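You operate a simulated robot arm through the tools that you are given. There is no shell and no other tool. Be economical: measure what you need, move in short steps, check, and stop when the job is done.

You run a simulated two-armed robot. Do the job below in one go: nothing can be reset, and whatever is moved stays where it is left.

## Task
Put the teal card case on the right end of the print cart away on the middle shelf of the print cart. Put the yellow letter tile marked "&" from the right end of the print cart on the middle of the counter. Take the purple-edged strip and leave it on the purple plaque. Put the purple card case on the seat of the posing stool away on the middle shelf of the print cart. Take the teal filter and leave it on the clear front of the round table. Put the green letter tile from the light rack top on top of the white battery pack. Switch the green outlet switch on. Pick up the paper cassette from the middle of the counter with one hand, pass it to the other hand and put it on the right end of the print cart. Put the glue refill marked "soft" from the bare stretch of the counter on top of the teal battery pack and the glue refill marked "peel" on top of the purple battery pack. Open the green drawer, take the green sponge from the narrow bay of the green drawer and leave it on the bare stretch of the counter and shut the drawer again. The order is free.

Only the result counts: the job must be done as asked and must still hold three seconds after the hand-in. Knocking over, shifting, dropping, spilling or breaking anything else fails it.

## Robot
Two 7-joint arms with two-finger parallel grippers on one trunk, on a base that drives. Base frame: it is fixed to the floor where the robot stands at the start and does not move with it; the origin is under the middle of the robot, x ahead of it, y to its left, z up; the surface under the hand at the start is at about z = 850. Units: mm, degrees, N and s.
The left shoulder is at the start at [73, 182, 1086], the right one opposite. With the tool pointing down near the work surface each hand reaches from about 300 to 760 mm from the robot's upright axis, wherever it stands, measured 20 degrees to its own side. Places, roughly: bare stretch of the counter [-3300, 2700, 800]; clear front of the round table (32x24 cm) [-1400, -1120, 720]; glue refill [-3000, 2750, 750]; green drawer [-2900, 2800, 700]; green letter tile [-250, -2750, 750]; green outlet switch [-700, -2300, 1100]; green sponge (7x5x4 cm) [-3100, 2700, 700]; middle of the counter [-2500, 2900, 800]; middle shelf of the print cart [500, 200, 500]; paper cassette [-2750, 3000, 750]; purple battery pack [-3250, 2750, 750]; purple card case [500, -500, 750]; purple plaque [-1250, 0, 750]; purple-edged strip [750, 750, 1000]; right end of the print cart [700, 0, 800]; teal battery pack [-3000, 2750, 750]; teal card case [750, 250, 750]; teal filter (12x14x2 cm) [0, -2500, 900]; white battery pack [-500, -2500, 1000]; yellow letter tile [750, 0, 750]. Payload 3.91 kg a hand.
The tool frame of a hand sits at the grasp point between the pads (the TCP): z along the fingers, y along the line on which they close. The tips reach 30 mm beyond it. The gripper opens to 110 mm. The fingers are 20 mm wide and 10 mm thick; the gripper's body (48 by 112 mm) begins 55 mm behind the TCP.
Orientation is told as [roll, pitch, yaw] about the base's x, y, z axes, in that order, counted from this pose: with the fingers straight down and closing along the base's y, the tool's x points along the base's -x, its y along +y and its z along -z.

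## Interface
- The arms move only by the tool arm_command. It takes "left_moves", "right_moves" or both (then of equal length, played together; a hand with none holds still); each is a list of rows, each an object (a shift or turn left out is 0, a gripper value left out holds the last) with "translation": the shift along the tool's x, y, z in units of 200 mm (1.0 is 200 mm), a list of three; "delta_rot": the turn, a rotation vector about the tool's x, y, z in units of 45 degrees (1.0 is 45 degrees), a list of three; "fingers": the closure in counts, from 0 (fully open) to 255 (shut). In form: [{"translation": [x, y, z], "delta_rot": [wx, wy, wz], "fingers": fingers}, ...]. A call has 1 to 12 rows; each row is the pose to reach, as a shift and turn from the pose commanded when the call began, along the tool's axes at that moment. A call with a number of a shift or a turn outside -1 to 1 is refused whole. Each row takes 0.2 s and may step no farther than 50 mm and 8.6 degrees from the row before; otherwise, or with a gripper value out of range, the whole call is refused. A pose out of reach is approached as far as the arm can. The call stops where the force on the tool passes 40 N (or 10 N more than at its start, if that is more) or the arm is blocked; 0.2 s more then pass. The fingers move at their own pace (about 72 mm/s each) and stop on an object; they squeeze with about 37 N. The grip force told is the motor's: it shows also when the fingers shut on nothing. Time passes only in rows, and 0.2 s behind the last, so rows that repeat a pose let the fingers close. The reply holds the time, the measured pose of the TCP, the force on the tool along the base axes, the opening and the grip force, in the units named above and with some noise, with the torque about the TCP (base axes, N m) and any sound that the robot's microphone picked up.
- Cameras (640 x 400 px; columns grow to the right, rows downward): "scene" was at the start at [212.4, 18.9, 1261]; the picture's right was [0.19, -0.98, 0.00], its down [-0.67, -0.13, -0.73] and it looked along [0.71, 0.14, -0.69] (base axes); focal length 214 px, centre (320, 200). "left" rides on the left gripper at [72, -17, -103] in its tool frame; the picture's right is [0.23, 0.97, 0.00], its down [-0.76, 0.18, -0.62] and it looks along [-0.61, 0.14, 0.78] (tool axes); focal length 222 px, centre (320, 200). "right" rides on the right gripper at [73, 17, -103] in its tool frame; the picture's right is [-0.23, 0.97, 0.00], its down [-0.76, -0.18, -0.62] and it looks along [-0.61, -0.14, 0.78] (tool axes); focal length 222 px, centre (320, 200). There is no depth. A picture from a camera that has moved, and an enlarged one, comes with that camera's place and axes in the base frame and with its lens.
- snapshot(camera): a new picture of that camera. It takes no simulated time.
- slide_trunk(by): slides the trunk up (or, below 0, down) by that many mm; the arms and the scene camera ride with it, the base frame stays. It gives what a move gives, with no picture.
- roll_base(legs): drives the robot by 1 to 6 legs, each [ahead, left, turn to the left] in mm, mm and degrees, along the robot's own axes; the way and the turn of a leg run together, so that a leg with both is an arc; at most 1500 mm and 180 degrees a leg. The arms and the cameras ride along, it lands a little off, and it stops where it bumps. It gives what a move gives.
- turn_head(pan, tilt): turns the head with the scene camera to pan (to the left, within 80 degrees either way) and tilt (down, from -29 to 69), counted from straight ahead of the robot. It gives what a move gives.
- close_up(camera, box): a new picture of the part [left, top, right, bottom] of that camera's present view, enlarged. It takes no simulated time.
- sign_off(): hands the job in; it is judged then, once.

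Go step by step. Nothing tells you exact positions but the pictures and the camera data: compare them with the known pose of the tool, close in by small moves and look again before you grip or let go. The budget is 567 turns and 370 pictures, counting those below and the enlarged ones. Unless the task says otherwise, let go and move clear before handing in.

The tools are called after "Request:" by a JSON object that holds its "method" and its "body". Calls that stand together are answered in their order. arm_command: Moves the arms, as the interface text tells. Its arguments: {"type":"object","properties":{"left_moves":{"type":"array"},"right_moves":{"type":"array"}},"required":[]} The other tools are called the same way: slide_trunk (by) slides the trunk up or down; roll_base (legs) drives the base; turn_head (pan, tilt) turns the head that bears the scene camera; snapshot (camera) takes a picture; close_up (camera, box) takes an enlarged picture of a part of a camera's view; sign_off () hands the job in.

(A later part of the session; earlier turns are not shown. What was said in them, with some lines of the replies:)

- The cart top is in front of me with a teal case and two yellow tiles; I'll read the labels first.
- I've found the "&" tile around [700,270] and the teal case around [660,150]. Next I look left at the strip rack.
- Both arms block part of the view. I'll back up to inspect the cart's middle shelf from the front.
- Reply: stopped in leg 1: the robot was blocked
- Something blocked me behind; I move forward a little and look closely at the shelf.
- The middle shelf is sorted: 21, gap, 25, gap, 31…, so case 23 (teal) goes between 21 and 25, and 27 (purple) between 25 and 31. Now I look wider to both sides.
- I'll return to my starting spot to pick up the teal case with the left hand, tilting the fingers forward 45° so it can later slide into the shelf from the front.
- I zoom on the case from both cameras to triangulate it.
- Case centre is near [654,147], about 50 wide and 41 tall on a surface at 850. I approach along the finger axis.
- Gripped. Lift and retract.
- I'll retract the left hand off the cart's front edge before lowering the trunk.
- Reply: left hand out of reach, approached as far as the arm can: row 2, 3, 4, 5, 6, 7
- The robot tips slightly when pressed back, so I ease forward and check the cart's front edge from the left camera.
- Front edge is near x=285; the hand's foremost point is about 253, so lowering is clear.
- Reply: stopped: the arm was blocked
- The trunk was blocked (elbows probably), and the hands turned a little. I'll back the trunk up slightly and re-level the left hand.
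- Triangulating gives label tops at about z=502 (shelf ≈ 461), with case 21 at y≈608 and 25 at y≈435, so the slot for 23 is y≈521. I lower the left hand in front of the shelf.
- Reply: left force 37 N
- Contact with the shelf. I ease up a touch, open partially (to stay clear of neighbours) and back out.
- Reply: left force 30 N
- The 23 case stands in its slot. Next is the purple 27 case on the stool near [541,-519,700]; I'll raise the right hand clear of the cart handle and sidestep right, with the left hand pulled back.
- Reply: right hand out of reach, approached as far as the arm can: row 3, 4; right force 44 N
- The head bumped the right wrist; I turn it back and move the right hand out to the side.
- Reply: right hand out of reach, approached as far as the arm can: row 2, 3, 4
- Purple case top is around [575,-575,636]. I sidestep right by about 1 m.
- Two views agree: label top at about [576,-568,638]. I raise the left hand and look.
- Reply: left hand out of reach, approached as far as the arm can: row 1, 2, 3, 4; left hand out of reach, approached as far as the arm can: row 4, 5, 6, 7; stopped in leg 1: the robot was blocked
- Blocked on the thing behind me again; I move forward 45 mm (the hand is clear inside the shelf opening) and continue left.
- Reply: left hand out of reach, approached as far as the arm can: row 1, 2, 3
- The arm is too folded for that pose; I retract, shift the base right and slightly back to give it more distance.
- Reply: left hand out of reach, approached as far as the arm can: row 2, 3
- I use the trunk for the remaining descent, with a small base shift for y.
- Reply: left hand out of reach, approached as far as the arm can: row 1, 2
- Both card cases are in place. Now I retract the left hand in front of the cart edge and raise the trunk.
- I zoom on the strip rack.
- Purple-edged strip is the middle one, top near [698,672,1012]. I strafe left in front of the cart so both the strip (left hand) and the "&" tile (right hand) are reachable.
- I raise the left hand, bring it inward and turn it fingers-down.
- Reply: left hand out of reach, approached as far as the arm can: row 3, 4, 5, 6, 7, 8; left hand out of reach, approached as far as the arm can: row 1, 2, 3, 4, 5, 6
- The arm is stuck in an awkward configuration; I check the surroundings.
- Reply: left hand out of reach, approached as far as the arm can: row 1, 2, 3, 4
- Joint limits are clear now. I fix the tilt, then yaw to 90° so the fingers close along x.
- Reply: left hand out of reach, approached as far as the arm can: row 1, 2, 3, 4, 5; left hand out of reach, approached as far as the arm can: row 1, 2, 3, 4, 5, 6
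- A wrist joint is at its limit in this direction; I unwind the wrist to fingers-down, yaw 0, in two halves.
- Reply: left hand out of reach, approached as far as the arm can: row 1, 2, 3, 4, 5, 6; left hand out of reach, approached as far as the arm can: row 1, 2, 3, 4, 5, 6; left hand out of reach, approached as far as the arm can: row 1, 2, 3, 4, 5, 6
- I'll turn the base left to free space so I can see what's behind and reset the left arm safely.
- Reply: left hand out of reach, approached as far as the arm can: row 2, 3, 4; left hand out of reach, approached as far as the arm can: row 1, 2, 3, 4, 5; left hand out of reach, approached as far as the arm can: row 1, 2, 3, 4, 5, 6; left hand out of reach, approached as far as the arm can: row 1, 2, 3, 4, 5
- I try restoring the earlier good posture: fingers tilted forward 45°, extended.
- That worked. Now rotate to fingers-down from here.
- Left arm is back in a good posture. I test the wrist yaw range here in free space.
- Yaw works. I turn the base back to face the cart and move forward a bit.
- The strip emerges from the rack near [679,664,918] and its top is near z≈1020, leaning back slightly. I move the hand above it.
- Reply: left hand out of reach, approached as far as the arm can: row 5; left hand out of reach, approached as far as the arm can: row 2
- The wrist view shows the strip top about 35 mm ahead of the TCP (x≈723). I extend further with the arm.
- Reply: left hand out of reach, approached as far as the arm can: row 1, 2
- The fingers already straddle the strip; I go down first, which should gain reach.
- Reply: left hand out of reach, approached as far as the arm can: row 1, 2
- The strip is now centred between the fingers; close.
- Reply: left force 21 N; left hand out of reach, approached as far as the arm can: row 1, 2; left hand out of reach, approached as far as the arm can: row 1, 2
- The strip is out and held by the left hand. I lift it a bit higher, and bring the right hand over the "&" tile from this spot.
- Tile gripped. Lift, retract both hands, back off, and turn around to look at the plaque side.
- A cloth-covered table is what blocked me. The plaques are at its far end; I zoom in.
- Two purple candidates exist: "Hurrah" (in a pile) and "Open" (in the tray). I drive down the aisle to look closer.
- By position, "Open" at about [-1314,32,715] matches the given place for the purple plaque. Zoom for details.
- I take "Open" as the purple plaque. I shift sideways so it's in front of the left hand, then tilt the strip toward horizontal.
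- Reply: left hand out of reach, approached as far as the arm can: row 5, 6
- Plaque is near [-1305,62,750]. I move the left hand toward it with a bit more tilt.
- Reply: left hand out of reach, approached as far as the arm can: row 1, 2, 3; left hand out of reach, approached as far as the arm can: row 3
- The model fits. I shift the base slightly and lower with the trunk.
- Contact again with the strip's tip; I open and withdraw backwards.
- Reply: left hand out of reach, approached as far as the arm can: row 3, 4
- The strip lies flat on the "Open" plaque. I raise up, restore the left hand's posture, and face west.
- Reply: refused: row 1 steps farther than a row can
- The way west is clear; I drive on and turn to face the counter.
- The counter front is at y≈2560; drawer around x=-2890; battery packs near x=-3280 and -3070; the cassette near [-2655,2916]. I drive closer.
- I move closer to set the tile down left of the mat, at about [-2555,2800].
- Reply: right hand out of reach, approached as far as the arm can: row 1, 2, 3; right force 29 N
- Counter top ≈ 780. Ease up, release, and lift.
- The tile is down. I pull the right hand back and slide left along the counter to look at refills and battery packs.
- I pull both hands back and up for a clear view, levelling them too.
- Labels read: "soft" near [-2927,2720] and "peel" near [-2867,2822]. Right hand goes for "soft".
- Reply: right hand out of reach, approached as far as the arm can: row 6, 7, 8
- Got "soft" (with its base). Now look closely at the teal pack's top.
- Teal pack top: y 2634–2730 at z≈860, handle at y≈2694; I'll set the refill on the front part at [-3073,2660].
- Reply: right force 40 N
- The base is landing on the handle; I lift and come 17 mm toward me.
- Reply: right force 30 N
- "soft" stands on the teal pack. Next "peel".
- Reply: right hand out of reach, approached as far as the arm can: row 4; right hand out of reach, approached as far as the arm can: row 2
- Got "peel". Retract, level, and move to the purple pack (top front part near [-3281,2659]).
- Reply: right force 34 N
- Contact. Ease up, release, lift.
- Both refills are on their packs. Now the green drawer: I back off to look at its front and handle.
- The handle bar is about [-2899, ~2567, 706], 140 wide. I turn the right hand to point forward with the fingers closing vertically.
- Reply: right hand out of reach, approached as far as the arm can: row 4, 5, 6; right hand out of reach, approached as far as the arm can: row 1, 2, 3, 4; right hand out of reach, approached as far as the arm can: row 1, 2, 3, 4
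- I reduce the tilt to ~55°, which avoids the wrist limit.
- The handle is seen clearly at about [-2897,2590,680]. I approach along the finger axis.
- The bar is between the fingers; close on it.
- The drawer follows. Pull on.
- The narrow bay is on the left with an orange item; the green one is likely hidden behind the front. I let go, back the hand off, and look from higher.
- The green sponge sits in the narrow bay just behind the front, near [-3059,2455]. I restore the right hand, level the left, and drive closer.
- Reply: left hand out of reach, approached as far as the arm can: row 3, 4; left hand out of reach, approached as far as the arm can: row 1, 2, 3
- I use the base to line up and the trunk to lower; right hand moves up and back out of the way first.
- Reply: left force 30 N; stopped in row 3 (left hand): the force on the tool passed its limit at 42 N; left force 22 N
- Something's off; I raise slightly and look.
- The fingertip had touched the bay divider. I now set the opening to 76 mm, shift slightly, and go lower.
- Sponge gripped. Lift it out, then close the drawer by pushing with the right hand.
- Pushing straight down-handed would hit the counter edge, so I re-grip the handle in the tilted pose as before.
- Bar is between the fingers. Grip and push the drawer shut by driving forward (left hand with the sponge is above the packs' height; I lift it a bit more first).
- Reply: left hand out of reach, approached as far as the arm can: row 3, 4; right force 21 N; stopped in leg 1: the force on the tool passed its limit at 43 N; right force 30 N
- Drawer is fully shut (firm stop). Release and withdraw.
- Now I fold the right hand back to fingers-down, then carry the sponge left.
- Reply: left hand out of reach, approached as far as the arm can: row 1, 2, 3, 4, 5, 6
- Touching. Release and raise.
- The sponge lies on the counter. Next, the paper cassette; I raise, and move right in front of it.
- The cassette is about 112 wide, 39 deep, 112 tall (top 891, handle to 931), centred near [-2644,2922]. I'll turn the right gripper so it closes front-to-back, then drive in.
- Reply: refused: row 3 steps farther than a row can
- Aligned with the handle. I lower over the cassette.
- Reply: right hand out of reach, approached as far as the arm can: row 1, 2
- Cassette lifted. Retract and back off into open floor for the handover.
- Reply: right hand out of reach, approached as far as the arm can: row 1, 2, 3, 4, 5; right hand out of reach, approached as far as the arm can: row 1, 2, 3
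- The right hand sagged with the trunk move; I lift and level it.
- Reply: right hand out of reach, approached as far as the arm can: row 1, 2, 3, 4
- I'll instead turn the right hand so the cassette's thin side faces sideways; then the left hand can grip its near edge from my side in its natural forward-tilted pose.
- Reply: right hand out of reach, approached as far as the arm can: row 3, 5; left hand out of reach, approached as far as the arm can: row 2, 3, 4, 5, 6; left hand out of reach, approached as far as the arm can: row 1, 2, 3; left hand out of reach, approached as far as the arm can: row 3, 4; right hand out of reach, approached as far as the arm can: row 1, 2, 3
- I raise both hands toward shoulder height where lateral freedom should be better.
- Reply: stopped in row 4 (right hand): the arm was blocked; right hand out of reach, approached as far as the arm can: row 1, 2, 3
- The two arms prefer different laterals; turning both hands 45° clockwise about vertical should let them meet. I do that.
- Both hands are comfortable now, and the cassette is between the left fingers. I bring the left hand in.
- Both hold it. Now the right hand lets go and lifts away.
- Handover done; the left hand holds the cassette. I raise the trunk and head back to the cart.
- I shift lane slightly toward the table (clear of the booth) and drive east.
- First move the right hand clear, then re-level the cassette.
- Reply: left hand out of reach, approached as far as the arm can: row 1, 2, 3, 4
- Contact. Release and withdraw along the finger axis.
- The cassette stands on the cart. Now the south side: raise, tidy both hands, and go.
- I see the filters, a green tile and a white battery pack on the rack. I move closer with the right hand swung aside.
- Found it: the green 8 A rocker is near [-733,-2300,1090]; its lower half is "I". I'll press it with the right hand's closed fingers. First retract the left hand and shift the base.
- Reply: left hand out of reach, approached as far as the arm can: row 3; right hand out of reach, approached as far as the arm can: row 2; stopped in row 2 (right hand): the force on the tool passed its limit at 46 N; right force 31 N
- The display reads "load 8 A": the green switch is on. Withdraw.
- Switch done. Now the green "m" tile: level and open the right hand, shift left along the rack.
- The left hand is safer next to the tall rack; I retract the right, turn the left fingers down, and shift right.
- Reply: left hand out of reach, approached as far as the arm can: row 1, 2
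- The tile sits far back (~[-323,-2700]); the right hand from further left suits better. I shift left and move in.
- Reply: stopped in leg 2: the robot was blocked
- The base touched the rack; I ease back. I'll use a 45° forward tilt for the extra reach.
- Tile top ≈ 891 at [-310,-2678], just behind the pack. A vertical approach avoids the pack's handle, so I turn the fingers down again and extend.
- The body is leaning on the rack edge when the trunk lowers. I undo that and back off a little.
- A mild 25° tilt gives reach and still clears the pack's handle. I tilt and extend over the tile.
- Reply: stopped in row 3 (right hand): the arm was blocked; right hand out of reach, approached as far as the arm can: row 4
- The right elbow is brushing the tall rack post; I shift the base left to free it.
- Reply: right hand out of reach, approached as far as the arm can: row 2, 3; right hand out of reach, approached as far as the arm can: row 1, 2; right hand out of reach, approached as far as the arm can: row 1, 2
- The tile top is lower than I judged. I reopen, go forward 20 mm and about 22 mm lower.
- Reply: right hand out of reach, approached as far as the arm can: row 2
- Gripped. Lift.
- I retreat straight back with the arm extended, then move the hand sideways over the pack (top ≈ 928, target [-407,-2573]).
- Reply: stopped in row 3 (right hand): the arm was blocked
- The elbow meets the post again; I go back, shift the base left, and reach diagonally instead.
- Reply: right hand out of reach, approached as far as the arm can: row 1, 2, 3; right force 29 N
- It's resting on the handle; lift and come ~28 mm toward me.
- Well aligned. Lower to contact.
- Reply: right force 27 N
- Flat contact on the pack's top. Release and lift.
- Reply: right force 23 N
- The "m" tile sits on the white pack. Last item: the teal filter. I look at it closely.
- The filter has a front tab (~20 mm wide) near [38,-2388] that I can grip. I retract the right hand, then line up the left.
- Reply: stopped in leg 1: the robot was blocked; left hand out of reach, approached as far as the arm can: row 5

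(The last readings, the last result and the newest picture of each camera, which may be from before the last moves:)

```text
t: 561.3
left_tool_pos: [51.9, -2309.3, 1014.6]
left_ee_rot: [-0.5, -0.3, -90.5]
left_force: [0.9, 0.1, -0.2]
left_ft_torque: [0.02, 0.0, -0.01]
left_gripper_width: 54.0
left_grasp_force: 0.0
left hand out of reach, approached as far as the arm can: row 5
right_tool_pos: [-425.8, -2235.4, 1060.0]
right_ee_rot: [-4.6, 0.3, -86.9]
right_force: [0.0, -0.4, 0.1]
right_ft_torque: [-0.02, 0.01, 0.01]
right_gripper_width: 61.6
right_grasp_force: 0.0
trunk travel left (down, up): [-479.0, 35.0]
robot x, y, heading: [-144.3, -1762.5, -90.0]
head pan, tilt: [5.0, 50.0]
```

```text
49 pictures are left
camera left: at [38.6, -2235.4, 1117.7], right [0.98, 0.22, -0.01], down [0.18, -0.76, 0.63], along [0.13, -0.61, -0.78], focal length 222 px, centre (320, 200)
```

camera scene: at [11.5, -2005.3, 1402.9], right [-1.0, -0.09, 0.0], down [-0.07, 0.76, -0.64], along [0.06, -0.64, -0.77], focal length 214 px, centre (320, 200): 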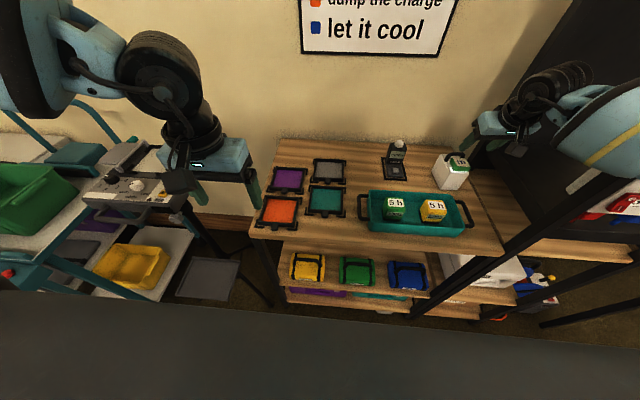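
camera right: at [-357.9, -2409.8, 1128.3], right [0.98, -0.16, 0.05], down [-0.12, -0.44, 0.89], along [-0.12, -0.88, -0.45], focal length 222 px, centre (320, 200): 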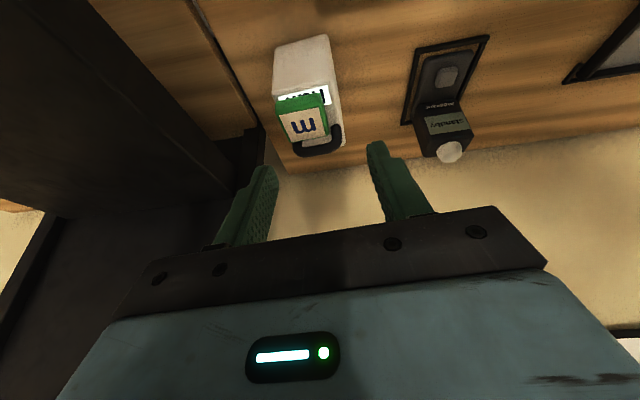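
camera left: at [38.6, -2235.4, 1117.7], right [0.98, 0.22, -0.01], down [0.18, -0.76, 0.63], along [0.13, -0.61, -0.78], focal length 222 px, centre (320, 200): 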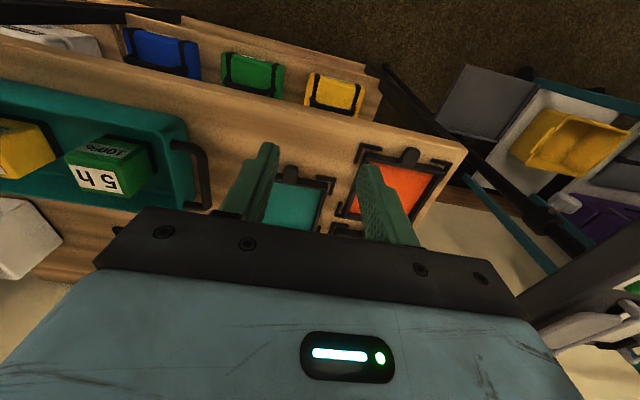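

Request:
{"method": "roll_base", "body": {"legs": [[60, 0, 0]]}}

Request:
{"method": "arm_command", "body": {"left_moves": [{"translation": [-0.05, -0.06, 0.15]}, {"translation": [-0.1, -0.085, 0.3]}, {"translation": [-0.11, -0.085, 0.42]}]}}

Request:
{"method": "snapshot", "body": {"camera": "left"}}

```text
t: 562.3
left_tool_pos: [53.3, -2368.5, 1014.4]
left_ee_rot: [-0.7, -0.2, -90.5]
left_force: [0.2, 0.6, 0.6]
left_ft_torque: [0.03, 0.0, 0.02]
left_gripper_width: 54.1
left_grasp_force: 0.0
right_tool_pos: [-426.3, -2295.7, 1059.8]
right_ee_rot: [-4.6, 0.4, -87.0]
right_force: [0.5, -0.6, -0.5]
right_ft_torque: [0.02, 0.0, 0.04]
right_gripper_width: 61.7
right_grasp_force: 0.1
trunk travel left (down, up): [-479.0, 35.0]
robot x, y, heading: [-147.0, -1821.5, -89.9]
head pan, tilt: [5.0, 50.0]
```

```text
t: 563.1
left_tool_pos: [64.7, -2358.0, 954.1]
left_ee_rot: [-0.7, -0.3, -90.5]
left_force: [0.8, 0.7, -1.1]
left_ft_torque: [0.0, 0.05, 0.04]
left_gripper_width: 53.8
left_grasp_force: 0.0
left hand out of reach, approached as far as the arm can: row 1, 2, 3
right_tool_pos: [-425.3, -2293.9, 1059.3]
right_ee_rot: [-4.6, 0.3, -86.9]
right_force: [-0.4, 1.3, -0.2]
right_ft_torque: [-0.01, 0.01, 0.01]
right_gripper_width: 61.7
right_grasp_force: 0.1
trunk travel left (down, up): [-479.0, 35.0]
robot x, y, heading: [-149.8, -1823.7, -90.1]
head pan, tilt: [5.0, 50.0]
```

```text
48 pictures are left
camera left: at [50.9, -2282.8, 1056.5], right [0.98, 0.22, -0.01], down [0.18, -0.76, 0.63], along [0.13, -0.61, -0.78], focal length 222 px, centre (320, 200)
```

left: 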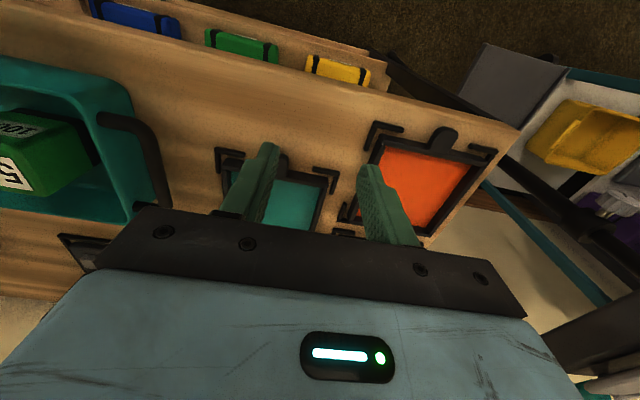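

Request:
{"method": "arm_command", "body": {"right_moves": [{"translation": [0.1, 0.2, 0]}, {"translation": [0.2, 0.4, 0]}, {"translation": [0.3, 0.6, 0]}, {"translation": [0.3, 0.75, 0]}]}}

Request:
{"method": "roll_base", "body": {"legs": [[33, -34, 0]]}}

Request:
{"method": "snapshot", "body": {"camera": "left"}}

```text
t: 564.1
left_tool_pos: [65.1, -2358.3, 953.6]
left_ee_rot: [-0.7, -0.4, -90.6]
left_force: [0.4, 0.4, 0.7]
left_ft_torque: [0.0, 0.02, 0.0]
left_gripper_width: 53.7
left_grasp_force: 0.1
right_tool_pos: [-279.7, -2227.6, 1047.6]
right_ee_rot: [-4.7, 0.3, -86.9]
right_force: [0.5, -0.5, 0.9]
right_ft_torque: [0.0, 0.05, 0.0]
right_gripper_width: 61.9
right_grasp_force: 0.1
trunk travel left (down, up): [-479.0, 35.0]
robot x, y, heading: [-149.0, -1821.3, -89.7]
head pan, tilt: [5.0, 50.0]
```

```text
t: 565.1
left_tool_pos: [30.5, -2391.5, 953.6]
left_ee_rot: [-0.6, -0.3, -90.5]
left_force: [-0.8, 0.2, -0.7]
left_ft_torque: [0.02, 0.0, -0.02]
left_gripper_width: 54.0
left_grasp_force: 0.1
right_tool_pos: [-315.0, -2260.1, 1048.3]
right_ee_rot: [-4.6, 0.3, -86.9]
right_force: [-0.2, -0.2, -0.1]
right_ft_torque: [0.01, 0.0, 0.01]
right_gripper_width: 61.5
right_grasp_force: 0.0
trunk travel left (down, up): [-479.0, 35.0]
robot x, y, heading: [-185.4, -1853.4, -89.9]
head pan, tilt: [5.0, 50.0]
```

```text
47 pictures are left
camera left: at [17.0, -2316.2, 1056.5], right [0.98, 0.22, -0.01], down [0.18, -0.76, 0.62], along [0.13, -0.61, -0.78], focal length 222 px, centre (320, 200)
```

left: 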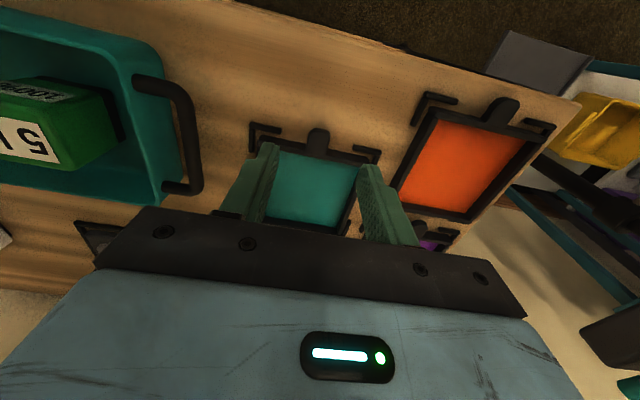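

Request:
{"method": "roll_base", "body": {"legs": [[9, 0, 0]]}}

Request:
{"method": "slide_trunk", "body": {"by": -45}}

Request:
{"method": "close_up", "body": {"camera": "left", "box": [200, 80, 440, 240]}}

```text
t: 565.8
left_tool_pos: [32.3, -2398.6, 954.8]
left_ee_rot: [-0.8, -0.4, -90.5]
left_force: [0.1, -0.1, -0.3]
left_ft_torque: [-0.01, 0.0, 0.03]
left_gripper_width: 53.6
left_grasp_force: 0.2
right_tool_pos: [-315.2, -2267.6, 1048.0]
right_ee_rot: [-4.6, 0.3, -86.9]
right_force: [-0.1, -0.5, 0.0]
right_ft_torque: [-0.01, -0.02, -0.02]
right_gripper_width: 61.7
right_grasp_force: 0.0
trunk travel left (down, up): [-479.0, 35.0]
robot x, y, heading: [-183.5, -1863.1, -90.0]
head pan, tilt: [5.0, 50.0]
```

```text
t: 566.7
left_tool_pos: [29.5, -2398.6, 911.1]
left_ee_rot: [-0.7, -0.4, -90.5]
left_force: [0.6, -0.1, 0.0]
left_ft_torque: [0.0, 0.01, -0.04]
left_gripper_width: 54.1
left_grasp_force: 0.1
right_tool_pos: [-314.1, -2268.7, 1003.0]
right_ee_rot: [-4.6, 0.3, -87.0]
right_force: [-0.1, 1.4, -0.7]
right_ft_torque: [0.03, 0.03, 0.02]
right_gripper_width: 61.4
right_grasp_force: 0.1
trunk travel left (down, up): [-434.0, 80.0]
robot x, y, heading: [-184.7, -1869.9, -89.9]
head pan, tilt: [5.0, 50.0]
```

```text
2.50 times, centred on (320, 160) of left
camera zoom: at [17.2, -2324.5, 1012.5], right [0.98, 0.22, -0.01], down [0.18, -0.76, 0.63], along [0.13, -0.61, -0.78], focal length 555 px, centre (320, 300)
```

zoom: 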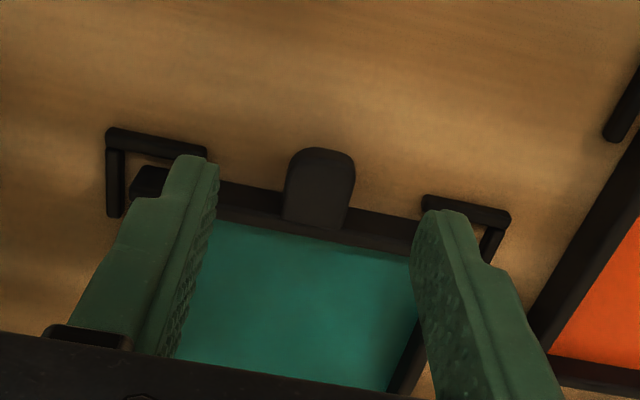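

Request:
{"method": "arm_command", "body": {"left_moves": [{"fingers": 176}, {"fingers": 176}]}}

Request:
{"method": "roll_base", "body": {"legs": [[-5, 3, 0]]}}

Request:
{"method": "slide_trunk", "body": {"by": -18}}

Request:
{"method": "close_up", "body": {"camera": "left", "box": [200, 80, 440, 240]}}

```text
t: 567.3
left_tool_pos: [30.3, -2398.1, 909.4]
left_ee_rot: [-0.6, -0.3, -90.5]
left_force: [0.7, 0.7, -0.2]
left_ft_torque: [0.0, -0.01, -0.02]
left_gripper_width: 34.1
left_grasp_force: 0.0
right_tool_pos: [-313.8, -2268.2, 1002.2]
right_ee_rot: [-4.6, 0.3, -87.0]
right_force: [0.0, -0.5, 0.5]
right_ft_torque: [0.03, -0.01, -0.01]
right_gripper_width: 61.5
right_grasp_force: 0.0
trunk travel left (down, up): [-434.0, 80.0]
robot x, y, heading: [-179.2, -1869.0, -89.7]
head pan, tilt: [5.0, 50.0]
```

```text
t: 568.0
left_tool_pos: [34.8, -2394.9, 909.2]
left_ee_rot: [-0.7, -0.3, -90.6]
left_force: [-0.4, -0.1, 0.2]
left_ft_torque: [-0.01, -0.02, 0.02]
left_gripper_width: 33.9
left_grasp_force: 0.1
right_tool_pos: [-311.2, -2264.8, 1003.2]
right_ee_rot: [-4.6, 0.5, -86.9]
right_force: [-0.8, -0.5, -1.3]
right_ft_torque: [0.0, -0.01, 0.0]
right_gripper_width: 61.6
right_grasp_force: 0.0
trunk travel left (down, up): [-434.0, 80.0]
robot x, y, heading: [-181.3, -1862.0, -89.9]
head pan, tilt: [5.0, 50.0]
```

```text
t: 568.7
left_tool_pos: [33.0, -2393.9, 892.1]
left_ee_rot: [-0.7, -0.4, -90.6]
left_force: [0.1, -0.6, 0.6]
left_ft_torque: [-0.02, 0.02, -0.02]
left_gripper_width: 33.9
left_grasp_force: 0.1
right_tool_pos: [-311.4, -2264.5, 984.7]
right_ee_rot: [-4.6, 0.3, -86.9]
right_force: [0.4, -0.1, 1.5]
right_ft_torque: [-0.03, 0.01, 0.0]
right_gripper_width: 61.9
right_grasp_force: 0.1
trunk travel left (down, up): [-416.0, 98.0]
robot x, y, heading: [-177.5, -1860.9, -89.9]
head pan, tilt: [5.0, 50.0]
```

```text
2.50 times, centred on (320, 160) of left
camera zoom: at [20.1, -2319.7, 994.1], right [0.98, 0.22, -0.01], down [0.18, -0.76, 0.63], along [0.13, -0.61, -0.78], focal length 555 px, centre (320, 300)
```

zoom: 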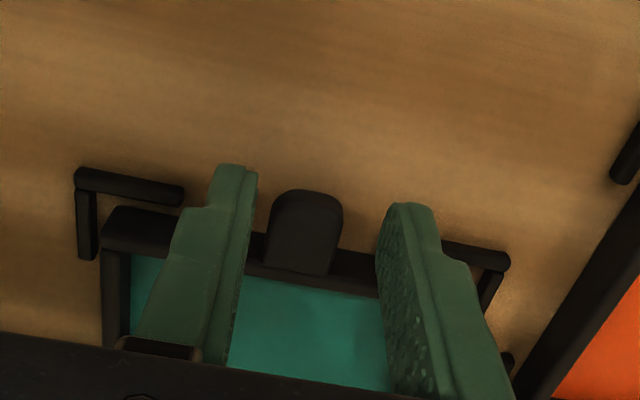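

Request:
{"method": "roll_base", "body": {"legs": [[7, -3, 0]]}}

Request:
{"method": "slide_trunk", "body": {"by": -9}}

Request:
{"method": "close_up", "body": {"camera": "left", "box": [200, 80, 440, 240]}}

```text
t: 569.4
left_tool_pos: [31.5, -2401.0, 891.4]
left_ee_rot: [-0.7, -0.2, -90.6]
left_force: [0.0, -0.6, 0.4]
left_ft_torque: [-0.01, 0.0, -0.01]
left_gripper_width: 34.0
left_grasp_force: 0.0
right_tool_pos: [-313.7, -2271.1, 984.1]
right_ee_rot: [-4.5, 0.3, -87.0]
right_force: [-0.1, 0.1, 0.2]
right_ft_torque: [0.02, -0.02, 0.0]
right_gripper_width: 61.5
right_grasp_force: 0.0
trunk travel left (down, up): [-416.0, 98.0]
robot x, y, heading: [-180.5, -1867.1, -90.1]
head pan, tilt: [5.0, 50.0]
```

```text
t: 570.0
left_tool_pos: [30.6, -2401.4, 881.6]
left_ee_rot: [-0.8, -0.3, -90.5]
left_force: [0.4, 0.5, -0.1]
left_ft_torque: [-0.01, 0.01, -0.01]
left_gripper_width: 34.0
left_grasp_force: 0.0
right_tool_pos: [-314.8, -2270.7, 975.3]
right_ee_rot: [-4.6, 0.4, -87.0]
right_force: [0.1, -0.1, 0.1]
right_ft_torque: [0.0, -0.02, 0.0]
right_gripper_width: 61.9
right_grasp_force: 0.1
trunk travel left (down, up): [-407.0, 107.0]
robot x, y, heading: [-182.0, -1866.5, -89.8]
head pan, tilt: [5.0, 50.0]
```

```text
2.50 times, centred on (320, 160) of left
camera zoom: at [17.2, -2326.7, 984.6], right [0.98, 0.22, -0.01], down [0.18, -0.76, 0.63], along [0.13, -0.61, -0.78], focal length 555 px, centre (320, 300)
```

zoom: 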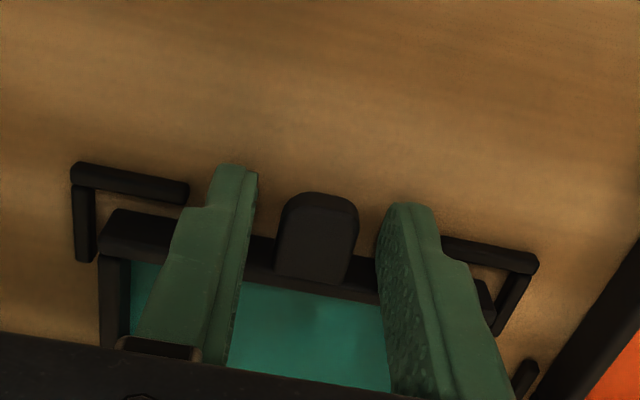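

Well placed around the tab. Close and lift gently.

Request:
{"method": "arm_command", "body": {"left_moves": [{"fingers": 255}, {"fingers": 255}, {"fingers": 255}, {"fingers": 255}]}}

Request:
{"method": "slide_trunk", "body": {"by": 40}}

Request:
{"method": "snapshot", "body": {"camera": "left"}}

Request:
{"method": "snapshot", "body": {"camera": "scene"}}

```text
t: 571.0
left_tool_pos: [32.2, -2402.1, 881.8]
left_ee_rot: [-0.7, -0.4, -90.5]
left_force: [-0.1, -0.9, 1.2]
left_ft_torque: [-0.16, -0.07, 0.0]
left_gripper_width: 18.8
left_grasp_force: 37.1
right_tool_pos: [-314.6, -2271.4, 976.1]
right_ee_rot: [-4.7, 0.3, -86.8]
right_force: [0.2, 0.7, -0.1]
right_ft_torque: [0.01, 0.0, 0.01]
right_gripper_width: 61.8
right_grasp_force: 0.0
trunk travel left (down, up): [-407.0, 107.0]
robot x, y, heading: [-179.0, -1865.8, -90.0]
head pan, tilt: [5.0, 50.0]
```

```text
t: 571.8
left_tool_pos: [31.1, -2401.4, 922.3]
left_ee_rot: [-0.8, -0.2, -90.5]
left_force: [0.6, -0.4, -1.0]
left_ft_torque: [0.03, 0.01, -0.02]
left_gripper_width: 19.2
left_grasp_force: 36.9
right_tool_pos: [-314.3, -2271.0, 1015.6]
right_ee_rot: [-4.6, 0.4, -86.9]
right_force: [-0.7, 0.5, 0.5]
right_ft_torque: [0.02, 0.01, -0.01]
right_gripper_width: 61.6
right_grasp_force: 0.1
trunk travel left (down, up): [-447.0, 67.0]
robot x, y, heading: [-179.8, -1868.3, -89.7]
head pan, tilt: [5.0, 50.0]
```

```text
43 pictures are left
camera left: at [17.3, -2327.0, 1023.7], right [0.98, 0.22, -0.01], down [0.18, -0.76, 0.62], along [0.13, -0.61, -0.78], focal length 222 px, centre (320, 200)
```

left: 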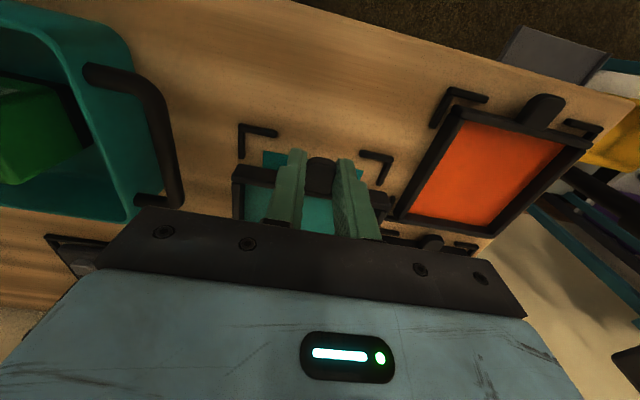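

```text
42 pictures are left
camera scene: at [-176.0, -2027.9, 1363.1], right [-1.0, -0.09, 0.0], down [-0.07, 0.76, -0.64], along [0.06, -0.64, -0.77], focal length 214 px, centre (320, 200)
```

scene: 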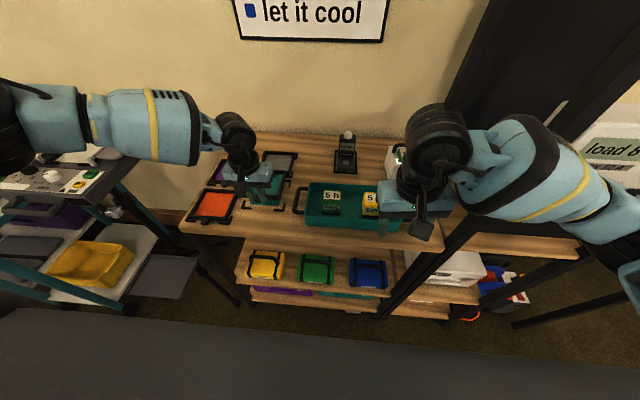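

The filter is up. I raise, back away, and turn around toward the round table.

Request:
{"method": "slide_trunk", "body": {"by": 55}}

Request:
{"method": "roll_base", "body": {"legs": [[-280, 0, 0], [0, 0, -90], [0, 0, -90]]}}

Request:
{"method": "turn_head", "body": {"pan": 45, "tilt": 20}}

Request:
{"method": "snapshot", "body": {"camera": "scene"}}

```text
t: 572.8
left_tool_pos: [31.8, -2406.5, 1024.6]
left_ee_rot: [-0.6, -5.4, -90.4]
left_force: [0.7, -0.2, -1.3]
left_ft_torque: [0.05, -0.01, 0.01]
left_gripper_width: 19.3
left_grasp_force: 36.4
right_tool_pos: [-315.3, -2272.0, 1069.2]
right_ee_rot: [-4.7, 0.5, -87.0]
right_force: [-0.5, 0.5, -0.2]
right_ft_torque: [0.03, 0.02, 0.0]
right_gripper_width: 61.7
right_grasp_force: 0.0
trunk travel left (down, up): [-502.0, 12.0]
robot x, y, heading: [-180.5, -1868.7, -89.8]
head pan, tilt: [5.0, 50.0]
```

```text
t: 582.3
left_tool_pos: [-408.0, -1050.9, 1026.5]
left_ee_rot: [-0.6, -5.5, 90.6]
left_force: [0.3, 0.4, -0.6]
left_ft_torque: [-0.04, 0.01, 0.04]
left_gripper_width: 19.1
left_grasp_force: 37.1
right_tool_pos: [-58.6, -1180.1, 1070.3]
right_ee_rot: [-4.7, 0.4, 94.2]
right_force: [0.0, -1.3, 0.4]
right_ft_torque: [0.02, 0.0, -0.02]
right_gripper_width: 61.8
right_grasp_force: 0.2
trunk travel left (down, up): [-502.0, 12.0]
robot x, y, heading: [-184.8, -1581.8, 91.4]
head pan, tilt: [5.0, 50.0]
```

```text
t: 583.4
left_tool_pos: [-407.5, -1050.9, 1025.7]
left_ee_rot: [-0.5, -5.6, 90.6]
left_force: [-0.3, 0.6, -0.1]
left_ft_torque: [-0.01, 0.0, -0.01]
left_gripper_width: 19.0
left_grasp_force: 36.8
right_tool_pos: [-59.1, -1179.6, 1071.6]
right_ee_rot: [-4.5, 0.3, 94.2]
right_force: [-0.5, 0.0, -0.4]
right_ft_torque: [0.01, 0.01, 0.0]
right_gripper_width: 61.8
right_grasp_force: 0.1
trunk travel left (down, up): [-502.0, 12.0]
robot x, y, heading: [-183.9, -1586.3, 91.1]
head pan, tilt: [45.0, 20.0]
```

```text
41 pictures are left
camera scene: at [-251.1, -1491.6, 1474.1], right [0.69, 0.72, 0.0], down [0.25, -0.24, -0.94], along [-0.68, 0.65, -0.34], focal length 214 px, centre (320, 200)
```

scene: 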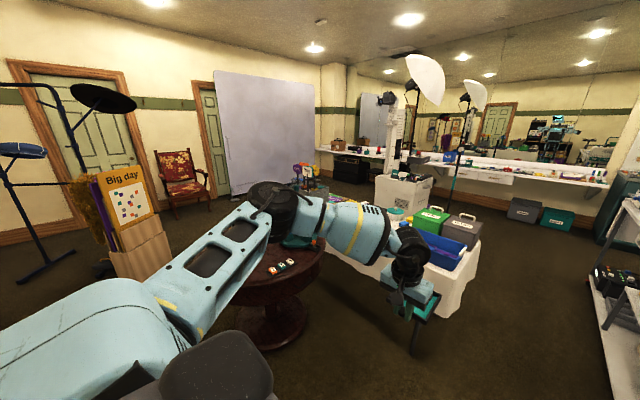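

Request:
{"method": "roll_base", "body": {"legs": [[0, 850, -1]]}}

Request:
{"method": "turn_head", "body": {"pan": 10, "tilt": 40}}

Request:
{"method": "snapshot", "body": {"camera": "scene"}}

```text
t: 591.3
left_tool_pos: [-1255.4, -1053.4, 1026.0]
left_ee_rot: [-0.7, -5.6, 89.4]
left_force: [-0.1, -0.5, -0.6]
left_ft_torque: [-0.07, -0.01, -0.01]
left_gripper_width: 18.9
left_grasp_force: 37.4
right_tool_pos: [-909.5, -1191.8, 1070.3]
right_ee_rot: [-4.6, 0.3, 93.0]
right_force: [0.8, 1.0, 0.2]
right_ft_torque: [0.03, -0.03, 0.04]
right_gripper_width: 62.0
right_grasp_force: 0.0
trunk travel left (down, up): [-502.0, 12.0]
robot x, y, heading: [-1044.3, -1596.7, 90.1]
head pan, tilt: [45.0, 20.0]
```

```text
t: 592.3
left_tool_pos: [-1255.3, -1054.6, 1025.3]
left_ee_rot: [-0.6, -5.6, 89.4]
left_force: [1.0, 0.0, -1.1]
left_ft_torque: [-0.05, -0.02, 0.0]
left_gripper_width: 19.1
left_grasp_force: 37.7
right_tool_pos: [-910.0, -1190.5, 1071.0]
right_ee_rot: [-4.6, 0.3, 92.9]
right_force: [-0.2, -0.5, -0.1]
right_ft_torque: [-0.04, 0.01, 0.0]
right_gripper_width: 61.8
right_grasp_force: 0.1
trunk travel left (down, up): [-502.0, 12.0]
robot x, y, heading: [-1043.1, -1594.0, 89.9]
head pan, tilt: [10.0, 40.0]
```

```text
40 pictures are left
camera scene: at [-1058.1, -1481.3, 1442.8], right [0.98, 0.17, 0.0], down [0.11, -0.63, -0.77], along [-0.13, 0.75, -0.64], focal length 214 px, centre (320, 200)
```

scene: 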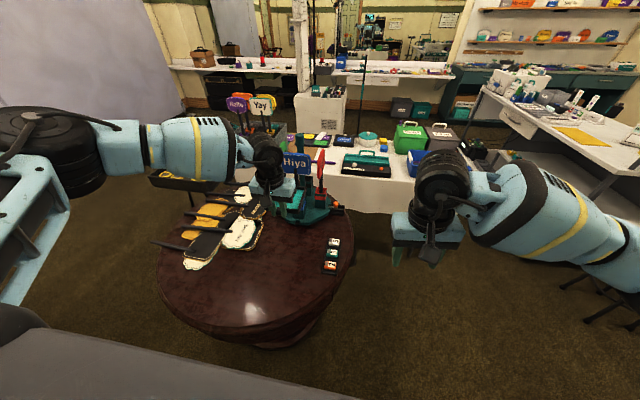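

The table's clear front is around [-1390,-1150]. I position the base and level the filter.

Request:
{"method": "roll_base", "body": {"legs": [[-150, 0, 0], [0, 130, 0]]}}

Request:
{"method": "arm_command", "body": {"left_moves": [{"delta_rot": [0, 0.06, 0]}, {"delta_rot": [0, 0.122, 0]}]}}

Request:
{"method": "slide_trunk", "body": {"by": -150}}

Request:
{"method": "snapshot", "body": {"camera": "scene"}}

Request:
{"method": "snapshot", "body": {"camera": "left"}}

```text
t: 595.1
left_tool_pos: [-1386.4, -1205.4, 1025.6]
left_ee_rot: [-0.6, -5.6, 89.4]
left_force: [0.1, 0.2, -0.9]
left_ft_torque: [0.0, 0.02, -0.01]
left_gripper_width: 19.0
left_grasp_force: 37.3
right_tool_pos: [-1041.8, -1341.3, 1070.7]
right_ee_rot: [-4.6, 0.3, 93.1]
right_force: [0.3, 1.0, 0.2]
right_ft_torque: [0.01, -0.02, -0.03]
right_gripper_width: 62.1
right_grasp_force: 0.1
trunk travel left (down, up): [-502.0, 12.0]
robot x, y, heading: [-1173.2, -1743.6, 90.1]
head pan, tilt: [10.0, 40.0]
```

```text
t: 595.7
left_tool_pos: [-1394.2, -1215.5, 1028.4]
left_ee_rot: [-0.7, -0.2, 89.4]
left_force: [-0.2, 0.2, -0.4]
left_ft_torque: [-0.05, 0.0, -0.01]
left_gripper_width: 19.0
left_grasp_force: 37.0
left hand out of reach, approached as far as the arm can: row 1, 2
right_tool_pos: [-1042.3, -1340.9, 1071.2]
right_ee_rot: [-4.6, 0.3, 93.1]
right_force: [-0.4, 0.9, 0.2]
right_ft_torque: [-0.01, -0.01, 0.05]
right_gripper_width: 61.9
right_grasp_force: 0.1
trunk travel left (down, up): [-502.0, 12.0]
robot x, y, heading: [-1172.5, -1745.0, 90.2]
head pan, tilt: [10.0, 40.0]
```

```text
t: 597.5
left_tool_pos: [-1393.9, -1215.4, 880.4]
left_ee_rot: [-0.8, -0.2, 89.4]
left_force: [-0.2, -1.0, -0.4]
left_ft_torque: [-0.03, 0.01, -0.03]
left_gripper_width: 18.8
left_grasp_force: 37.1
right_tool_pos: [-1040.8, -1341.7, 921.6]
right_ee_rot: [-4.5, 0.2, 93.1]
right_force: [-0.3, 0.3, -0.2]
right_ft_torque: [-0.01, 0.01, 0.0]
right_gripper_width: 61.9
right_grasp_force: 0.0
trunk travel left (down, up): [-352.0, 162.0]
robot x, y, heading: [-1175.2, -1748.4, 90.2]
head pan, tilt: [10.0, 40.0]
```

```text
39 pictures are left
camera scene: at [-1188.6, -1527.6, 1268.5], right [0.98, 0.17, 0.0], down [0.11, -0.63, -0.77], along [-0.13, 0.75, -0.64], focal length 214 px, centre (320, 200)
```

scene: 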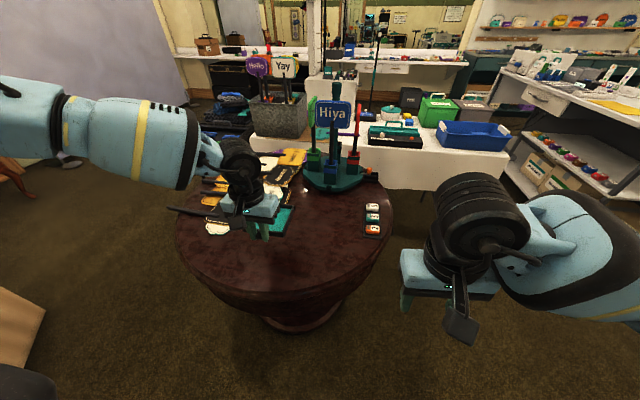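

```text
38 pictures are left
camera left: at [-1378.0, -1286.9, 982.5], right [-0.98, -0.22, -0.01], down [-0.18, 0.76, 0.62], along [-0.13, 0.61, -0.78], focal length 222 px, centre (320, 200)
```

left: 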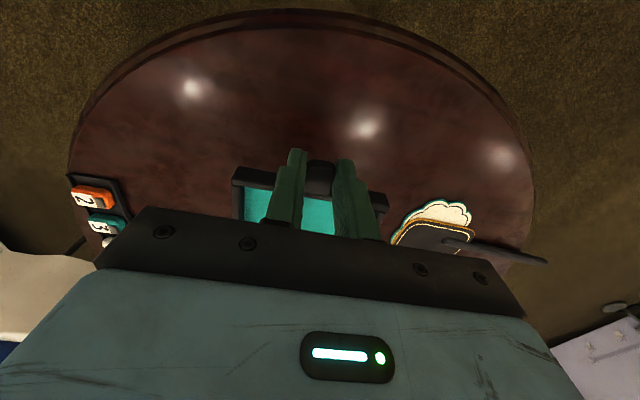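

Request:
{"method": "slide_trunk", "body": {"by": -100}}

Request:
{"method": "snapshot", "body": {"camera": "left"}}

Request:
{"method": "close_up", "body": {"camera": "scene", "box": [180, 110, 420, 260]}}

```text
t: 598.8
left_tool_pos: [-1393.9, -1216.8, 780.1]
left_ee_rot: [-0.6, -0.1, 89.4]
left_force: [-0.3, 0.7, -1.0]
left_ft_torque: [-0.05, 0.02, -0.01]
left_gripper_width: 19.1
left_grasp_force: 36.9
right_tool_pos: [-1041.2, -1342.1, 821.2]
right_ee_rot: [-4.6, 0.3, 93.2]
right_force: [0.2, 0.6, -1.0]
right_ft_torque: [0.0, -0.05, 0.02]
right_gripper_width: 61.8
right_grasp_force: 0.0
trunk travel left (down, up): [-252.0, 262.0]
robot x, y, heading: [-1169.9, -1740.4, 90.0]
head pan, tilt: [10.0, 40.0]
```

```text
37 pictures are left
camera left: at [-1378.0, -1287.0, 882.3], right [-0.98, -0.22, -0.01], down [-0.18, 0.76, 0.62], along [-0.13, 0.61, -0.78], focal length 222 px, centre (320, 200)
```

left: 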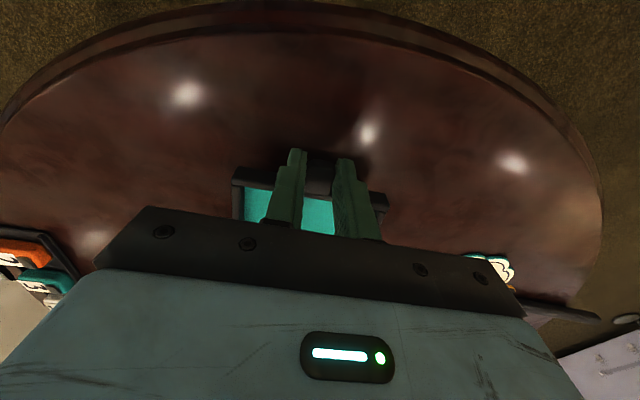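

```text
2.67 times, centred on (300, 185) of scene
camera zoom: at [-1188.6, -1500.5, 1167.6], right [0.98, 0.17, 0.0], down [0.11, -0.63, -0.77], along [-0.13, 0.75, -0.64], focal length 572 px, centre (373, 240)
```

zoom: 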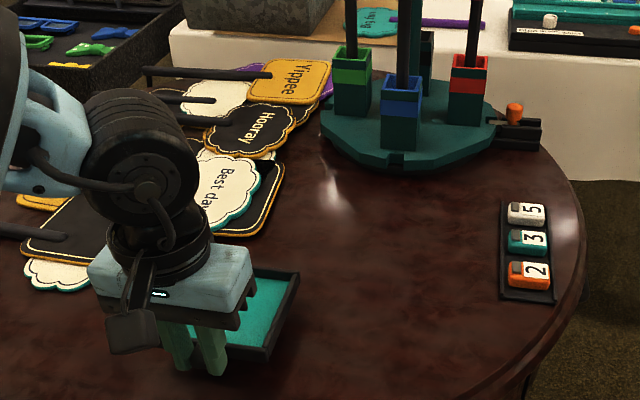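

Request:
{"method": "slide_trunk", "body": {"by": -20}}

Request:
{"method": "slide_trunk", "body": {"by": -5}}

Request:
{"method": "snapshot", "body": {"camera": "left"}}

```text
t: 599.5
left_tool_pos: [-1395.0, -1214.7, 759.0]
left_ee_rot: [-0.6, -0.2, 89.4]
left_force: [0.0, -0.6, -0.8]
left_ft_torque: [-0.05, -0.03, -0.03]
left_gripper_width: 18.9
left_grasp_force: 36.9
right_tool_pos: [-1040.8, -1342.5, 800.7]
right_ee_rot: [-4.6, 0.4, 93.0]
right_force: [-0.2, 0.3, -0.1]
right_ft_torque: [0.0, -0.05, 0.02]
right_gripper_width: 61.8
right_grasp_force: 0.0
trunk travel left (down, up): [-232.0, 282.0]
robot x, y, heading: [-1174.3, -1744.1, 89.9]
head pan, tilt: [10.0, 40.0]
```

```text
t: 600.0
left_tool_pos: [-1395.2, -1216.4, 753.8]
left_ee_rot: [-0.5, -0.1, 89.4]
left_force: [0.7, 0.8, -1.0]
left_ft_torque: [-0.05, -0.03, -0.02]
left_gripper_width: 18.9
left_grasp_force: 36.6
right_tool_pos: [-1041.2, -1341.6, 795.7]
right_ee_rot: [-4.6, 0.4, 93.0]
right_force: [-0.4, -0.2, -0.6]
right_ft_torque: [0.03, -0.01, -0.02]
right_gripper_width: 61.6
right_grasp_force: 0.1
trunk travel left (down, up): [-227.0, 287.0]
robot x, y, heading: [-1169.9, -1747.4, 90.1]
head pan, tilt: [10.0, 40.0]
```

```text
35 pictures are left
camera left: at [-1378.1, -1286.9, 856.9], right [-0.98, -0.22, -0.01], down [-0.18, 0.76, 0.62], along [-0.13, 0.61, -0.78], focal length 222 px, centre (320, 200)
```

left: 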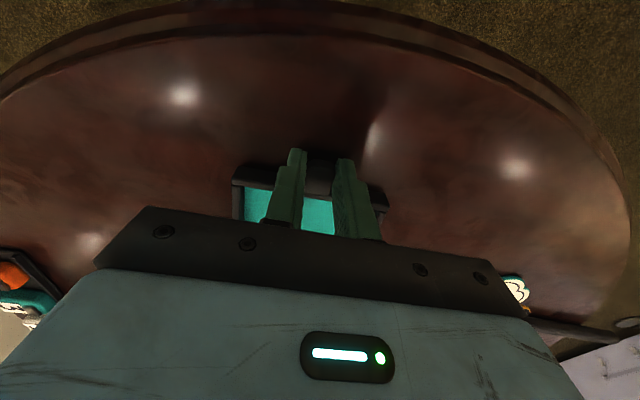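

Request:
{"method": "slide_trunk", "body": {"by": -5}}

Request:
{"method": "slide_trunk", "body": {"by": -5}}

Request:
{"method": "slide_trunk", "body": {"by": -4}}

```text
t: 600.5
left_tool_pos: [-1394.3, -1214.6, 751.9]
left_ee_rot: [-0.7, -0.4, 89.4]
left_force: [-1.2, -0.7, 18.5]
left_ft_torque: [0.27, 0.09, 0.05]
left_gripper_width: 19.2
left_grasp_force: 36.9
right_tool_pos: [-1040.2, -1343.0, 791.8]
right_ee_rot: [-4.6, 0.4, 93.1]
right_force: [-0.3, 0.2, 0.2]
right_ft_torque: [-0.04, -0.03, 0.01]
right_gripper_width: 61.6
right_grasp_force: 0.0
trunk travel left (down, up): [-222.0, 292.0]
robot x, y, heading: [-1174.8, -1746.5, 90.2]
head pan, tilt: [10.0, 40.0]
```

```text
t: 601.0
left_tool_pos: [-1393.6, -1213.6, 750.5]
left_ee_rot: [-0.7, -0.7, 89.4]
left_force: [-0.5, -4.9, 13.3]
left_ft_torque: [-0.08, 0.24, 0.13]
left_gripper_width: 18.6
left_grasp_force: 36.6
right_tool_pos: [-1041.8, -1342.1, 786.9]
right_ee_rot: [-4.6, 0.3, 93.2]
right_force: [0.3, 0.2, 0.2]
right_ft_torque: [0.0, 0.0, 0.0]
right_gripper_width: 61.6
right_grasp_force: 0.1
trunk travel left (down, up): [-219.0, 296.0]
robot x, y, heading: [-1171.6, -1745.3, 90.6]
head pan, tilt: [10.0, 40.0]
stopped: the force on the tool passed its limit at 58 N (the readings are from after the stop); the commanded pose is now the measured one
```

```text
t: 601.4
left_tool_pos: [-1392.8, -1213.6, 749.8]
left_ee_rot: [-0.8, -0.8, 89.3]
left_force: [-1.9, -10.3, 16.6]
left_ft_torque: [-0.51, 0.38, 0.19]
left_gripper_width: 18.5
left_grasp_force: 36.9
right_tool_pos: [-1041.3, -1343.1, 782.3]
right_ee_rot: [-4.6, 0.3, 93.1]
right_force: [-0.4, -0.3, 0.0]
right_ft_torque: [-0.02, 0.04, 0.02]
right_gripper_width: 61.7
right_grasp_force: 0.1
trunk travel left (down, up): [-215.0, 299.0]
robot x, y, heading: [-1171.5, -1744.9, 90.0]
head pan, tilt: [10.0, 40.0]
stopped: the force on the tool passed its limit at 44 N (the readings are from after the stop); the commanded pose is now the measured one
```

Firm contact with the table. Ease up slightly, open and rise.

Request:
{"method": "slide_trunk", "body": {"by": 3}}

Request:
{"method": "arm_command", "body": {"left_moves": [{"fingers": 170}, {"fingers": 170}, {"fingers": 170}]}}

Request:
{"method": "slide_trunk", "body": {"by": 120}}

Request:
{"method": "snapshot", "body": {"camera": "left"}}

Request:
{"method": "close_up", "body": {"camera": "scene", "box": [180, 130, 420, 280]}}

```text
t: 602.0
left_tool_pos: [-1393.5, -1212.0, 751.0]
left_ee_rot: [-0.7, -0.8, 89.3]
left_force: [0.1, 0.5, -0.9]
left_ft_torque: [-0.04, 0.03, -0.03]
left_gripper_width: 18.9
left_grasp_force: 36.8
right_tool_pos: [-1041.7, -1341.4, 785.6]
right_ee_rot: [-4.6, 0.4, 93.1]
right_force: [-0.6, -0.7, 0.3]
right_ft_torque: [-0.02, -0.02, 0.0]
right_gripper_width: 61.7
right_grasp_force: 0.1
trunk travel left (down, up): [-218.0, 296.0]
robot x, y, heading: [-1171.8, -1748.5, 90.2]
head pan, tilt: [10.0, 40.0]
```

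```text
t: 602.8
left_tool_pos: [-1394.1, -1211.6, 752.0]
left_ee_rot: [-0.7, -0.8, 89.4]
left_force: [0.4, 0.8, -1.0]
left_ft_torque: [0.01, -0.02, -0.02]
left_gripper_width: 36.6
left_grasp_force: 0.1
right_tool_pos: [-1042.1, -1342.2, 786.4]
right_ee_rot: [-4.6, 0.3, 93.1]
right_force: [-0.4, -0.2, 0.0]
right_ft_torque: [-0.01, 0.03, 0.02]
right_gripper_width: 61.5
right_grasp_force: 0.0
trunk travel left (down, up): [-218.0, 296.0]
robot x, y, heading: [-1173.3, -1748.6, 90.2]
head pan, tilt: [10.0, 40.0]
```

```text
t: 604.3
left_tool_pos: [-1393.6, -1211.8, 870.9]
left_ee_rot: [-0.7, -0.7, 89.4]
left_force: [-0.8, -0.3, 0.6]
left_ft_torque: [0.0, 0.02, -0.01]
left_gripper_width: 36.6
left_grasp_force: 0.1
right_tool_pos: [-1041.7, -1341.7, 906.0]
right_ee_rot: [-4.6, 0.5, 93.1]
right_force: [0.2, -0.2, 0.0]
right_ft_torque: [0.01, -0.01, 0.02]
right_gripper_width: 61.8
right_grasp_force: 0.0
trunk travel left (down, up): [-338.0, 176.0]
robot x, y, heading: [-1174.0, -1748.4, 90.3]
head pan, tilt: [10.0, 40.0]
```

```text
34 pictures are left
camera left: at [-1377.8, -1284.6, 972.8], right [-0.98, -0.22, -0.01], down [-0.18, 0.76, 0.63], along [-0.13, 0.62, -0.78], focal length 222 px, centre (320, 200)
```

left: 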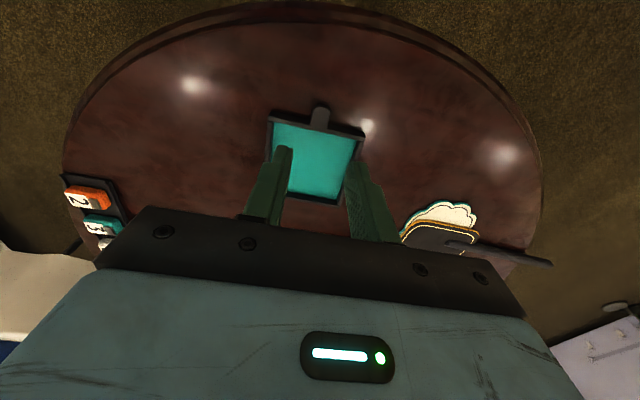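

```text
2.67 times, centred on (300, 205) of scene
camera zoom: at [-1188.9, -1523.5, 1253.9], right [0.98, 0.18, 0.0], down [0.11, -0.63, -0.77], along [-0.13, 0.75, -0.64], focal length 572 px, centre (373, 187)
```

zoom: 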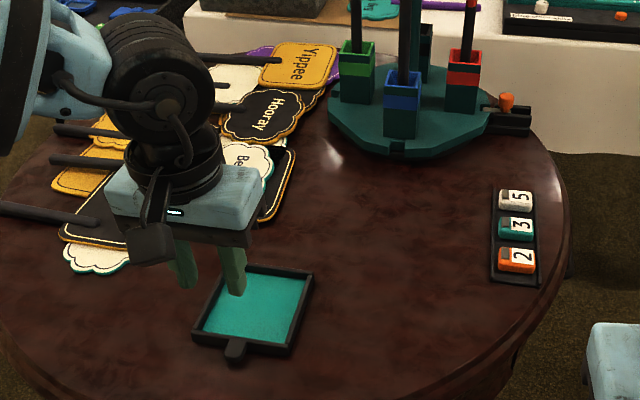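

All jobs are done: the filter lies on the clear front of the round table. I back clear and hand in.

Request:
{"method": "roll_base", "body": {"legs": [[-200, 0, 0]]}}

Request:
{"method": "snapshot", "body": {"camera": "scene"}}

```text
t: 605.9
left_tool_pos: [-1392.5, -1411.3, 871.2]
left_ee_rot: [-0.7, -0.8, 89.3]
left_force: [-0.6, -0.1, -0.7]
left_ft_torque: [-0.01, 0.04, 0.0]
left_gripper_width: 36.9
left_grasp_force: 0.1
right_tool_pos: [-1040.2, -1542.5, 905.8]
right_ee_rot: [-4.6, 0.4, 93.1]
right_force: [-0.6, -0.2, 0.4]
right_ft_torque: [0.0, 0.02, 0.04]
right_gripper_width: 61.7
right_grasp_force: 0.1
trunk travel left (down, up): [-338.0, 176.0]
robot x, y, heading: [-1173.0, -1947.9, 90.0]
head pan, tilt: [10.0, 40.0]
```

```text
32 pictures are left
camera scene: at [-1188.4, -1724.0, 1254.0], right [0.98, 0.17, 0.0], down [0.11, -0.63, -0.77], along [-0.13, 0.75, -0.64], focal length 214 px, centre (320, 200)
```

scene: 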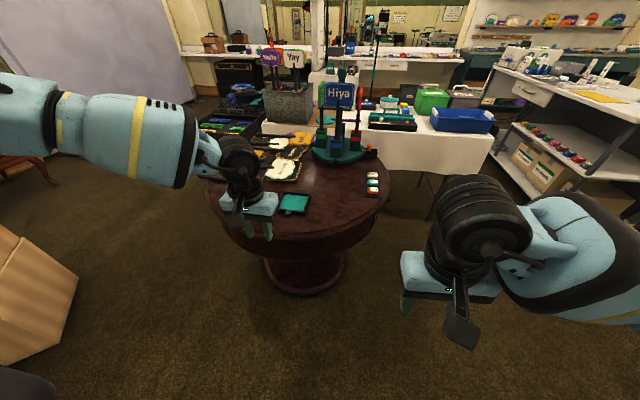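

Everything is placed and both hands are empty and clear; I hand in.

Request:
{"method": "sign_off", "body": {}}

```text
The job is handed in.
```

I did every part of the job and handed it in. Both hands were empty and clear of everything.

- **Purple plaque:** two plaques are purple, "Open" and "Hurrah". I put the strip on "Open" because its position matches the one you gave. If you meant "Hurrah", that part is wrong.
- **Bumps:** the robot touched the cloth-covered table, and its right arm brushed the tall rack several times. I saw nothing move, but I did not measure the furniture afterwards.
- **Neighbouring card case:** while I released the teal case on the shelf, a finger seemed to press against case 21. Case 21 looked in place afterwards.
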